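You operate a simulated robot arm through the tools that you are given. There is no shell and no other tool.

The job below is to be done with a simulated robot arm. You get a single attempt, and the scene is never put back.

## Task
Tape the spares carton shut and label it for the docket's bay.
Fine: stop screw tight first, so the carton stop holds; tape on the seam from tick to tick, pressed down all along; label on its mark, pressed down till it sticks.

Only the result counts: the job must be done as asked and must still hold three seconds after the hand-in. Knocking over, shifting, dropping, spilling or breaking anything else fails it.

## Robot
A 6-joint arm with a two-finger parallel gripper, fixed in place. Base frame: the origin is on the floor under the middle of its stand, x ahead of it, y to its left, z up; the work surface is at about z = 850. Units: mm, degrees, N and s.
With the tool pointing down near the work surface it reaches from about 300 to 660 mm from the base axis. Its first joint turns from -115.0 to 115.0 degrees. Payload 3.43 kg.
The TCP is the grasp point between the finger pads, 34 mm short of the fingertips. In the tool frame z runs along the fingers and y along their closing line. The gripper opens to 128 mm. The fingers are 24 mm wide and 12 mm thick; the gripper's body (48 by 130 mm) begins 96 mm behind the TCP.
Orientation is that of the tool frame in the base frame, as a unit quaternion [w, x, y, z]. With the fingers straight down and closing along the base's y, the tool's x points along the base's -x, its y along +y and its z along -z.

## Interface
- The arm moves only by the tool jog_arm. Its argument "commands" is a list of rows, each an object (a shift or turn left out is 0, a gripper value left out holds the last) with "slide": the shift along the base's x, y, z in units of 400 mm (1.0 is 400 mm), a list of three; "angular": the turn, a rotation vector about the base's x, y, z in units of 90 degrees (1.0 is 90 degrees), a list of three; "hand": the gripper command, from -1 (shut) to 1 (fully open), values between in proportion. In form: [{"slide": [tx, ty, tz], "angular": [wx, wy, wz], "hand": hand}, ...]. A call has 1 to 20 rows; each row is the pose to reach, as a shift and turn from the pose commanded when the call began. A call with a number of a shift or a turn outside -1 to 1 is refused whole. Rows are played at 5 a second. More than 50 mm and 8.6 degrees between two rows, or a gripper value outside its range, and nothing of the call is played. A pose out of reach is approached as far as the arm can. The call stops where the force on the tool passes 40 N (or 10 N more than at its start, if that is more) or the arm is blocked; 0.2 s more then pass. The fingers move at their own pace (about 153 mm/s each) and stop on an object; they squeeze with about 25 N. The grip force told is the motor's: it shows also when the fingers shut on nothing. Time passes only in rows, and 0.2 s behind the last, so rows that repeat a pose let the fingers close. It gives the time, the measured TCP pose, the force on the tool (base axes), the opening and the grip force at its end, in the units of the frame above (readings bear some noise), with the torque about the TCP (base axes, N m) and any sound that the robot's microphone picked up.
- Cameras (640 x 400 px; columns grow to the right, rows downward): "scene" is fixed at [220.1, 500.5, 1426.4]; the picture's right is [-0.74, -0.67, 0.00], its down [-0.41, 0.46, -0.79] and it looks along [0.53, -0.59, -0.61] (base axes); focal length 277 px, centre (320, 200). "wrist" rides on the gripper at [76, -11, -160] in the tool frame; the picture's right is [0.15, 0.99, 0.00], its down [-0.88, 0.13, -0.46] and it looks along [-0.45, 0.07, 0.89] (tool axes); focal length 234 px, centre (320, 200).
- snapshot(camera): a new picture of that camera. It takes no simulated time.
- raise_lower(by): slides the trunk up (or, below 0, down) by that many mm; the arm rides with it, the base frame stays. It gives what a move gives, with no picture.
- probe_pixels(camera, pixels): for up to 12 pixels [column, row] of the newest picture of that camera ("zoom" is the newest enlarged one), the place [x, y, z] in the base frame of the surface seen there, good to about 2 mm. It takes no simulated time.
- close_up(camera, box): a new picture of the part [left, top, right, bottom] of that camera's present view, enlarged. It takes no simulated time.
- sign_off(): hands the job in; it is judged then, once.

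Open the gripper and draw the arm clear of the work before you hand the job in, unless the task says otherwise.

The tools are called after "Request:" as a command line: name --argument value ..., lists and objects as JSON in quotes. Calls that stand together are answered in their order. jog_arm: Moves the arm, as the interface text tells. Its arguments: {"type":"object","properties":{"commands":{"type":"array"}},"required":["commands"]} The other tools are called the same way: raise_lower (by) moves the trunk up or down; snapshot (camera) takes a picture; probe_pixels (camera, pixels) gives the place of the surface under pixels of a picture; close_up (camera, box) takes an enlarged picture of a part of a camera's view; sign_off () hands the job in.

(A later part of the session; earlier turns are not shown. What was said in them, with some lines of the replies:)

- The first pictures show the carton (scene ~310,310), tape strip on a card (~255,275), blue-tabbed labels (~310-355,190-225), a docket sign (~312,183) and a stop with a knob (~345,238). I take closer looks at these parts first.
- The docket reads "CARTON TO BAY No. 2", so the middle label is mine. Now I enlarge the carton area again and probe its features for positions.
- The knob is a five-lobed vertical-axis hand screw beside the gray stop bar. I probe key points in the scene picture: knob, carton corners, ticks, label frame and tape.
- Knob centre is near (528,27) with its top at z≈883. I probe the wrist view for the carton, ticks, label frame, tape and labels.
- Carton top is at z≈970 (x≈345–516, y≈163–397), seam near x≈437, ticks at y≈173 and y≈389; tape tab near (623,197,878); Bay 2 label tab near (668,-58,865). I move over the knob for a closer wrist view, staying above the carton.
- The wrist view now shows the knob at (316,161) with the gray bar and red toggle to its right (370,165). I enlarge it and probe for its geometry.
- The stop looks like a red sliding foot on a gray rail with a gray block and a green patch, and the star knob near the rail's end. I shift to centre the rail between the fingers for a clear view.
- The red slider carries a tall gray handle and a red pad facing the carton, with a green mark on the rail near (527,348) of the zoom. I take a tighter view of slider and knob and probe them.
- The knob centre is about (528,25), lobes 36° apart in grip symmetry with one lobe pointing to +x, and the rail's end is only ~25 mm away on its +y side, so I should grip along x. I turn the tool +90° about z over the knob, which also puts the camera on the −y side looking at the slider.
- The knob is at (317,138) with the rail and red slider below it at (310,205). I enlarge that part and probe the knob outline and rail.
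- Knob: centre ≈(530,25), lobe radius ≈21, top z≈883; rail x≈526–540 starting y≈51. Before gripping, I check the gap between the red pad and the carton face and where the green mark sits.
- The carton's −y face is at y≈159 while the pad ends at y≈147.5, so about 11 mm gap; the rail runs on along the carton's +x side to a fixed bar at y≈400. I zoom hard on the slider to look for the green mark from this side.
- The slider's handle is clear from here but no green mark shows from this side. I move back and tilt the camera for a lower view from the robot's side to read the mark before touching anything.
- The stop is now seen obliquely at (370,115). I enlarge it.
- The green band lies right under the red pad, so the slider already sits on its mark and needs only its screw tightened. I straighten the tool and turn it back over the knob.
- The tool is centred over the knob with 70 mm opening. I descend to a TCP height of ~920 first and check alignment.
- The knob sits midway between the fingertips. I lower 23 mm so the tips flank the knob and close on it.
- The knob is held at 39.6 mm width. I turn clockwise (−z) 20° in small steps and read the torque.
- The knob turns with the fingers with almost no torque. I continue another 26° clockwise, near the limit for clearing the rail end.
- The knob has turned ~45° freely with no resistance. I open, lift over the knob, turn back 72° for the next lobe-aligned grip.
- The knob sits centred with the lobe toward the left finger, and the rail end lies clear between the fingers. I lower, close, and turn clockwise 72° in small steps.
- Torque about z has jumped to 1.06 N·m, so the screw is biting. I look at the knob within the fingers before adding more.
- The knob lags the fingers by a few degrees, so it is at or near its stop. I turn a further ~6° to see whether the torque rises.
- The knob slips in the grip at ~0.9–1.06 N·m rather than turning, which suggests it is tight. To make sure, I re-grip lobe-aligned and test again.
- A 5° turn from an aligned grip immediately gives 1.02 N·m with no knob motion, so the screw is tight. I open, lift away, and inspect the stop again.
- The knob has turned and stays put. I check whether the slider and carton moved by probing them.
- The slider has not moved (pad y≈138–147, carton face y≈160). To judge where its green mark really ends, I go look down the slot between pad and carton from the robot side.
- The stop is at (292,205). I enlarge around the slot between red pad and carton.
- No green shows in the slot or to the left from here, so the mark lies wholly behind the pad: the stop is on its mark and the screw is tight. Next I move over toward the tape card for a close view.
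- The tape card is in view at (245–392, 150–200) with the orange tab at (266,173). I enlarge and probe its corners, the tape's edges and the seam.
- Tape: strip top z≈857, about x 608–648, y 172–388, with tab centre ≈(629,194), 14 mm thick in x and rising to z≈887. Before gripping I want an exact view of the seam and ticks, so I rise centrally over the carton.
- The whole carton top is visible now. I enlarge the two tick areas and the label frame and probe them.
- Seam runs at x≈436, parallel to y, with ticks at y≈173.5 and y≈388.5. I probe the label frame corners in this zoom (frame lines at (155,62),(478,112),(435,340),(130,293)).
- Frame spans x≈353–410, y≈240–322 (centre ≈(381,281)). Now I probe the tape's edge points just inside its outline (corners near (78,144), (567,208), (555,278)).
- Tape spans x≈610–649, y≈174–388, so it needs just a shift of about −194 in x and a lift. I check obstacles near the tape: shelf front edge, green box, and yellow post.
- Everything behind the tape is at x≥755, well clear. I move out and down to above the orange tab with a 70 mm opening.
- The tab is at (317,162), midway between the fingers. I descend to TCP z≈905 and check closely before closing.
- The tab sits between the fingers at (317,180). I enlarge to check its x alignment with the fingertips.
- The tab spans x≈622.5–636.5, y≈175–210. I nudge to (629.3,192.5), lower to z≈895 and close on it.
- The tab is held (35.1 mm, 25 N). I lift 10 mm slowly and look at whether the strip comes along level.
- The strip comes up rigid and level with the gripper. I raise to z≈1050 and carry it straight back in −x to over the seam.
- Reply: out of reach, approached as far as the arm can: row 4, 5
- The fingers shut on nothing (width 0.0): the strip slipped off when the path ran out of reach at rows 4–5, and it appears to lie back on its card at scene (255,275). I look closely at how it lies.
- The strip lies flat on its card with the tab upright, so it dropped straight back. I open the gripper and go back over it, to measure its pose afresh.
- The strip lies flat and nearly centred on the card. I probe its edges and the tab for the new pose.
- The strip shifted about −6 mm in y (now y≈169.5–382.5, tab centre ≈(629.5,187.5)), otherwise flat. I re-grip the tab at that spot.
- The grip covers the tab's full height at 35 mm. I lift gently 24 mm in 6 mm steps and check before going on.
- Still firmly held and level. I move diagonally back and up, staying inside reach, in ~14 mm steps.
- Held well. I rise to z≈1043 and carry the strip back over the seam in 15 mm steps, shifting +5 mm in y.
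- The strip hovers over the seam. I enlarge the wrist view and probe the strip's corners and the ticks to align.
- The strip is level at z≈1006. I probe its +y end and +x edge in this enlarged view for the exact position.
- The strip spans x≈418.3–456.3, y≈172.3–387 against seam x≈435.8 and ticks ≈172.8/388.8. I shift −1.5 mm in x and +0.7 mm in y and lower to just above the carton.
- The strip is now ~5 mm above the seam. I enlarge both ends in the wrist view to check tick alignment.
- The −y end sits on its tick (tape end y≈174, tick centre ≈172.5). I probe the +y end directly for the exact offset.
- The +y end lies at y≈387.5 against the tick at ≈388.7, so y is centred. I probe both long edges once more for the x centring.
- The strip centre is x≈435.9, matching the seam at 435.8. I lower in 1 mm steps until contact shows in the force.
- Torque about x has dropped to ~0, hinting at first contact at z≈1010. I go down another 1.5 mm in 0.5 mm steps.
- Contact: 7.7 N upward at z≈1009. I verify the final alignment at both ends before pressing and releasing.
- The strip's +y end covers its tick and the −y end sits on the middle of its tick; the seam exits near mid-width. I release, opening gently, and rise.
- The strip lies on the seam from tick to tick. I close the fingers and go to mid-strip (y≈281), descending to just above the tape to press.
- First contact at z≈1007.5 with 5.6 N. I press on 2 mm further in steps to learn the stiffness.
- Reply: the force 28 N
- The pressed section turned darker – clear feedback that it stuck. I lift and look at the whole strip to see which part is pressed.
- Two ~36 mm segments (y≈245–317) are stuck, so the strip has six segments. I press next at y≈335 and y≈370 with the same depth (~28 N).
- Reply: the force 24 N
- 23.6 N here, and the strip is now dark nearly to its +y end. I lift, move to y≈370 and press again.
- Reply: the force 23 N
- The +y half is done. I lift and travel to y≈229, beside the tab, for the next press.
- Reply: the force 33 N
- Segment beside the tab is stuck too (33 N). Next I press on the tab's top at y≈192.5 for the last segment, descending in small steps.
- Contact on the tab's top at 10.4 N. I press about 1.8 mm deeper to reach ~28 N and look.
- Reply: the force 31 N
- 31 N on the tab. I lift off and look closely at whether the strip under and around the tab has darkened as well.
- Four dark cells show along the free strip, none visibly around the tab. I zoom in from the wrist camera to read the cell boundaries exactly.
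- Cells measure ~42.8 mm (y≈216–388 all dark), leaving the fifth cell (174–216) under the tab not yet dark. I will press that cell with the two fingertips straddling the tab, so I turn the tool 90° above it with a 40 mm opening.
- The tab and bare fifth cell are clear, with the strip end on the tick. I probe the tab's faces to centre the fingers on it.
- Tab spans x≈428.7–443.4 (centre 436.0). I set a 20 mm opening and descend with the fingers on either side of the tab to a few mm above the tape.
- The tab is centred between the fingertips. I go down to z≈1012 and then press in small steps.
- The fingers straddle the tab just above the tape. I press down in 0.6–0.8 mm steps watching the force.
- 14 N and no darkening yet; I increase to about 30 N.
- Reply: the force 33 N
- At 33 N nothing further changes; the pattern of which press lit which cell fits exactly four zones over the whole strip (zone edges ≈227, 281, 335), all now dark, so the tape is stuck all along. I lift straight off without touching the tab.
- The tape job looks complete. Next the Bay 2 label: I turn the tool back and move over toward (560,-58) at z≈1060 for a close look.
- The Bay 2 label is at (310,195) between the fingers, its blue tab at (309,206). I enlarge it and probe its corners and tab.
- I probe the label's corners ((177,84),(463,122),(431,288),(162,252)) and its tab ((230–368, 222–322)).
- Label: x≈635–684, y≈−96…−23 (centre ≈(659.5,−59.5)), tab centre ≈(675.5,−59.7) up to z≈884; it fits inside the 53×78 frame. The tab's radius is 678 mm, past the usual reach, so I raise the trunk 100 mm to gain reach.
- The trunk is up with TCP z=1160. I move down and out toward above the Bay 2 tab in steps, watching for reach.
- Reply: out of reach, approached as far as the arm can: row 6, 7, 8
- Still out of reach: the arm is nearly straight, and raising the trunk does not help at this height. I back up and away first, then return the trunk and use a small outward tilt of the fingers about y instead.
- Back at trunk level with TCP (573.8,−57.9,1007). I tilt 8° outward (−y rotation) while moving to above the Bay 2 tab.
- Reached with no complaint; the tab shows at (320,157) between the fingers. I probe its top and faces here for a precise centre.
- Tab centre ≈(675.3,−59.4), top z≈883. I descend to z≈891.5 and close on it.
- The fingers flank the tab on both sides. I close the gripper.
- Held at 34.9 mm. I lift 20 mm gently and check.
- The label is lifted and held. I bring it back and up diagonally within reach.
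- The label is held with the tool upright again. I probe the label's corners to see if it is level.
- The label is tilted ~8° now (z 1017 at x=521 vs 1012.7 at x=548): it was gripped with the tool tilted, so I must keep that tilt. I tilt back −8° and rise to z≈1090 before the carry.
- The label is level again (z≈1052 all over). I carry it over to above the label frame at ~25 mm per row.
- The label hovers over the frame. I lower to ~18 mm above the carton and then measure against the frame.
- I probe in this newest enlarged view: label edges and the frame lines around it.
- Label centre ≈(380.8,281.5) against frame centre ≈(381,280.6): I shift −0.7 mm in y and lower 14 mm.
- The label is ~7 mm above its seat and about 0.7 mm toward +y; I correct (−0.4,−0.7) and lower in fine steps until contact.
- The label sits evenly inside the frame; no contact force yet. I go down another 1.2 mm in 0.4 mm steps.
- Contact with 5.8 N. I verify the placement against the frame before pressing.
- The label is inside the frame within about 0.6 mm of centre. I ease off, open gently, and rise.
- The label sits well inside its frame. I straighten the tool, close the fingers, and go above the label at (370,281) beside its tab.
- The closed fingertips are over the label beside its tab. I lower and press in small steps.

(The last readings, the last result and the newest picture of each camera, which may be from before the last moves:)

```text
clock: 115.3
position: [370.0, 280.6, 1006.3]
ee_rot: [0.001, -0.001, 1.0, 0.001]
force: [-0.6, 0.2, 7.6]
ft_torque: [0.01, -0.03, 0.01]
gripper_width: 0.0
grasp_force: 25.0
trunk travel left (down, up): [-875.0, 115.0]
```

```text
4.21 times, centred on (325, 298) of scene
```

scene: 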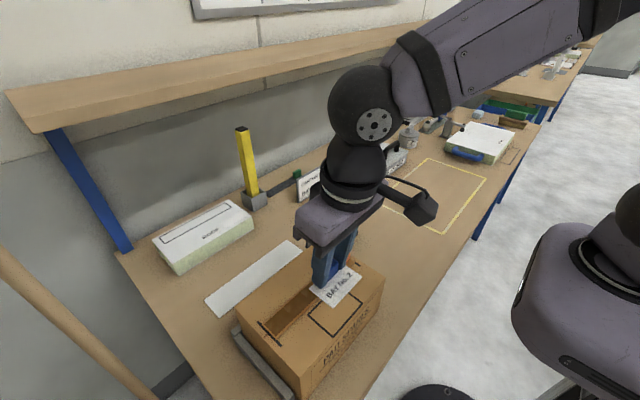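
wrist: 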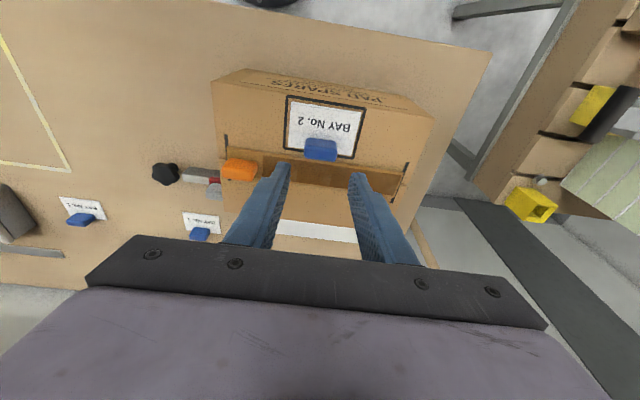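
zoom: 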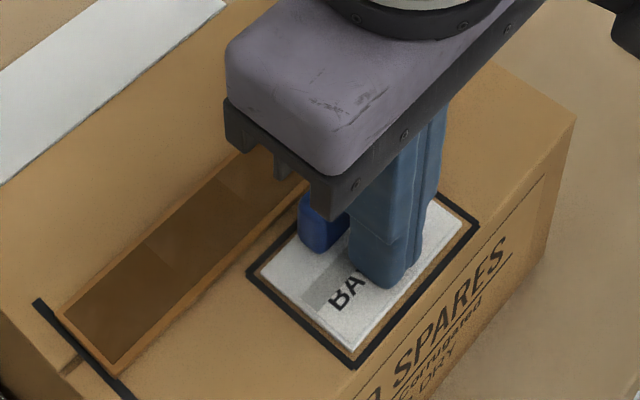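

Contact at 7.6 N and a grey patch already shows around the fingertip. I press on to ~25 N and hold a moment.

Request:
jog_arm --commands '[{"slide": [0, 0, -0.0015], "hand": -1}, {"slide": [0, 0, -0.003], "hand": -1}, {"slide": [0, 0, -0.0045], "hand": -1}, {"slide": [0, 0, -0.0045], "hand": -1}, {"slide": [0, 0, -0.0045], "hand": -1}, {"slide": [0, 0, -0.0045], "hand": -1}]'

Request:
jog_arm --commands '[{"slide": [0, 0, 0.012], "hand": -1}, {"slide": [0, 0, 0.06], "hand": -1}, {"slide": [-0.02, 0, 0.14], "hand": -1}, {"slide": [-0.05, 0, 0.22], "hand": -1}, {"slide": [-0.05, 0, 0.22], "hand": -1}]'

Request:
snapshot --camera "wrist"

Request:
close_up --camera "scene" --box '[260, 250, 390, 345]'

```text
clock: 116.7
position: [368.6, 279.8, 1005.0]
ee_rot: [0.003, -0.002, 1.0, 0.002]
force: [1.8, 0.3, 30.8]
ft_torque: [0.03, -0.04, -0.03]
gripper_width: 0.0
grasp_force: 25.2
trunk travel left (down, up): [-875.0, 115.0]
```

```text
clock: 117.9
position: [350.1, 280.6, 1090.9]
ee_rot: [-0.001, -0.001, 1.0, -0.001]
force: [0.2, -0.1, 0.1]
ft_torque: [-0.03, 0.02, 0.03]
gripper_width: 0.1
grasp_force: 25.1
trunk travel left (down, up): [-875.0, 115.0]
```

```text
taken
```

wrist: 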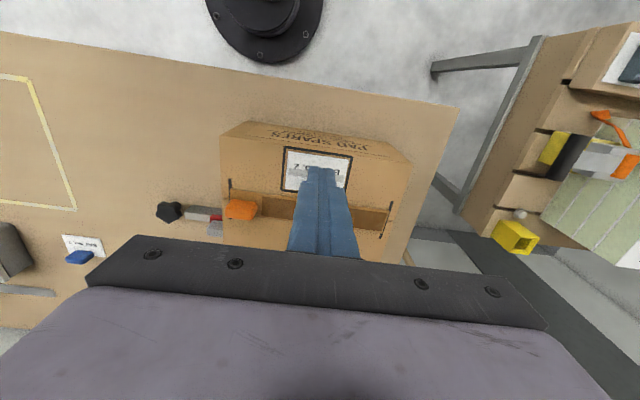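

```text
4.21 times, centred on (325, 298) of scene
```

zoom: 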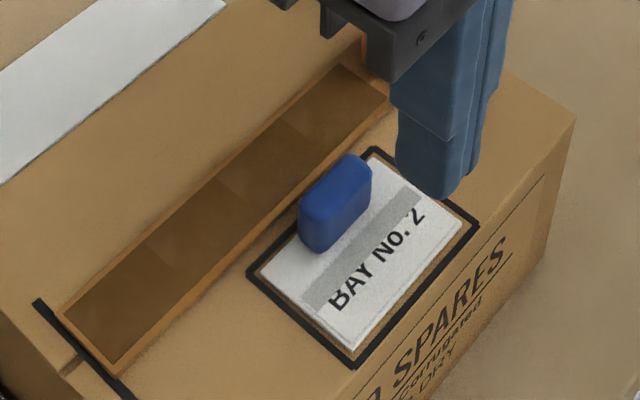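

A grey band appeared across the full label width, showing it has stuck (30.8 N). I open the gripper and draw the arm up and away to the side, then inspect everything.

Request:
jog_arm --commands '[{"slide": [0, 0, 0.1], "hand": -1}, {"slide": [0.02, 0, 0.2], "hand": 0}, {"slide": [0.04, 0, 0.3], "hand": 1}, {"slide": [0.06, 0, 0.38], "hand": 1}, {"slide": [0.08, -0.1, 0.4], "hand": 1}, {"slide": [0.1, -0.2, 0.4], "hand": 1}, {"slide": [0.1, -0.3, 0.4], "hand": 1}, {"slide": [0.1, -0.4, 0.4], "hand": 1}, {"slide": [0.1, -0.5, 0.4], "hand": 1}, {"slide": [0.1, -0.6, 0.4], "hand": 1}, {"slide": [0.1, -0.7, 0.4], "hand": 1}, {"slide": [0.1, -0.8, 0.4], "hand": 1}, {"slide": [0.1, -0.9, 0.4], "hand": 1}, {"slide": [0.1, -0.9, 0.4], "hand": 1}]'

Request:
snapshot --camera "scene"

Request:
close_up --camera "scene" --box '[210, 220, 390, 390]'

Request:
close_up --camera "scene" --box '[230, 150, 420, 260]'

```text
clock: 120.9
position: [389.5, -77.3, 1252.5]
ee_rot: [0.0, -0.001, 1.0, 0.0]
force: [0.0, 0.1, 0.1]
ft_torque: [-0.02, -0.02, 0.0]
gripper_width: 128.1
grasp_force: 0.1
trunk travel left (down, up): [-875.0, 115.0]
```

```text
taken
```

scene: 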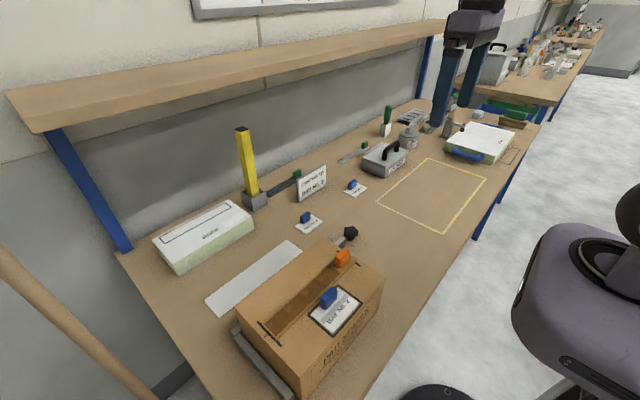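

```text
2.35 times, centred on (300, 305) of scene
```

zoom: 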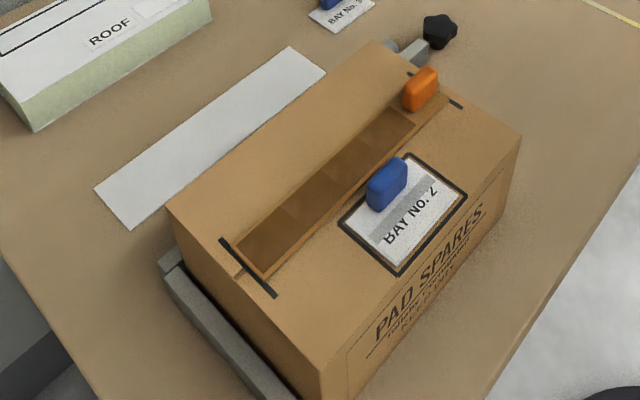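

```text
3.37 times, centred on (325, 205) of scene
```

zoom: 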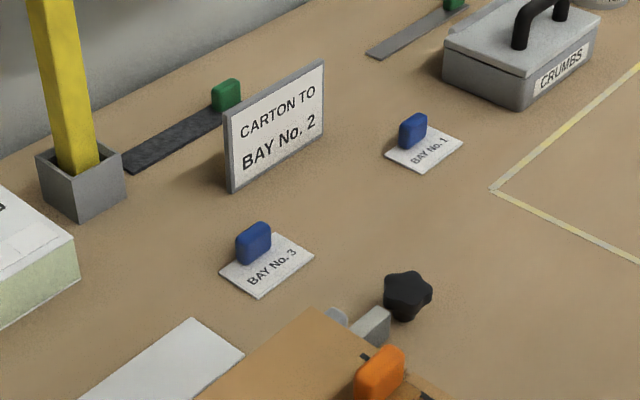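

Surroundings look untouched: docket, other labels, box and knob are in place. I make a last close check of tape, label, knob and stop before handing in.

Request:
close_up --camera "scene" --box '[240, 240, 390, 345]'

Request:
probe_pixels --camera "zoom" --pixels '[[100, 365], [470, 50], [330, 340], [430, 190], [300, 290], [70, 310], [520, 70], [40, 320]]'

Request:
snapshot --camera "wrist"

```text
3.81 times, centred on (315, 292) of scene
```

zoom: 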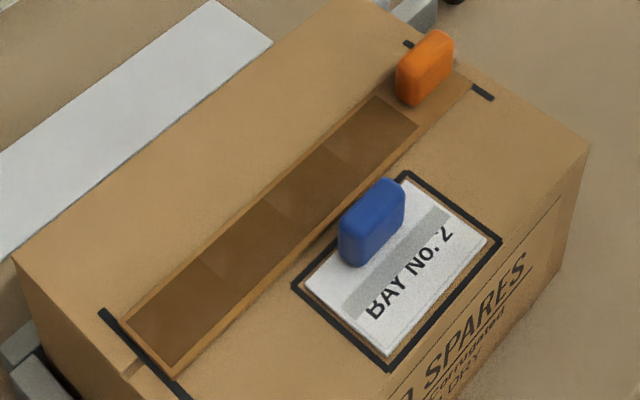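

```text
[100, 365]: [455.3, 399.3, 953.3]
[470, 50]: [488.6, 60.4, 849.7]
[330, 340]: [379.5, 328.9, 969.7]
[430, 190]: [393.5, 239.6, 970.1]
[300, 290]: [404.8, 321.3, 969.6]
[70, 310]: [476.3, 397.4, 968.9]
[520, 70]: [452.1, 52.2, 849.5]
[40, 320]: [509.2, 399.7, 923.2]
```

```text
taken
```

wrist: 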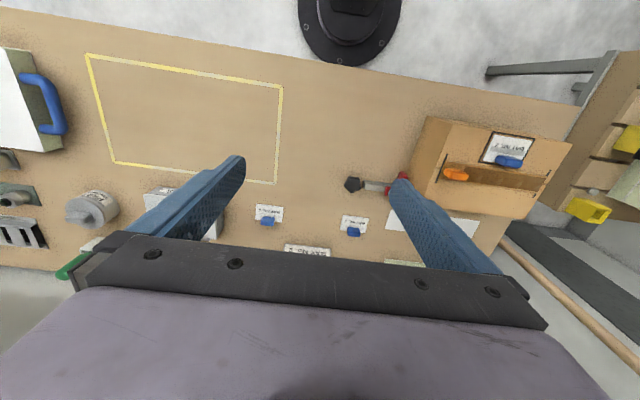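

Tape lies on the seam from tick to tick with all zones dark, the Bay 2 label is stuck inside its frame, the carton is unmoved (+y face still ≈399.5), the screw is tight and the arm is clear with the gripper open. I hand the job in.

Request:
sign_off

```text
The job is handed in.
```

I taped the spares carton shut, labelled it for Bay No. 2 as the docket says, and handed it in. I have no verdict back yet.

- **Stop screw:** I turned it clockwise about 77° until it would not move further at roughly 1 N·m. The red stop sits on its green mark. It clears the carton by about 12 mm, as it did at the start, and I did not move it.
- **Tape:** It lies on the seam and its ends meet both ticks to within 1–2 mm. I pressed it down along its length, and all four visible sections turned dark, which I took to mean they stuck. The short stretch at the tab end shows no such patch. I pressed it on the tab and beside it at about 30 N with no visible change.
- **Label:** The Bay No. 2 label sits inside its frame, within about 1 mm of centre. I pressed it to 31 N, and a grey band appeared across its full width.

The tape slipped out of the gripper once, when I moved the arm past its reach. It landed flat on its own card, and I picked it up again. Nothing else was knocked or shifted that I could see. The carton has not moved. The arm is clear with the gripper open.
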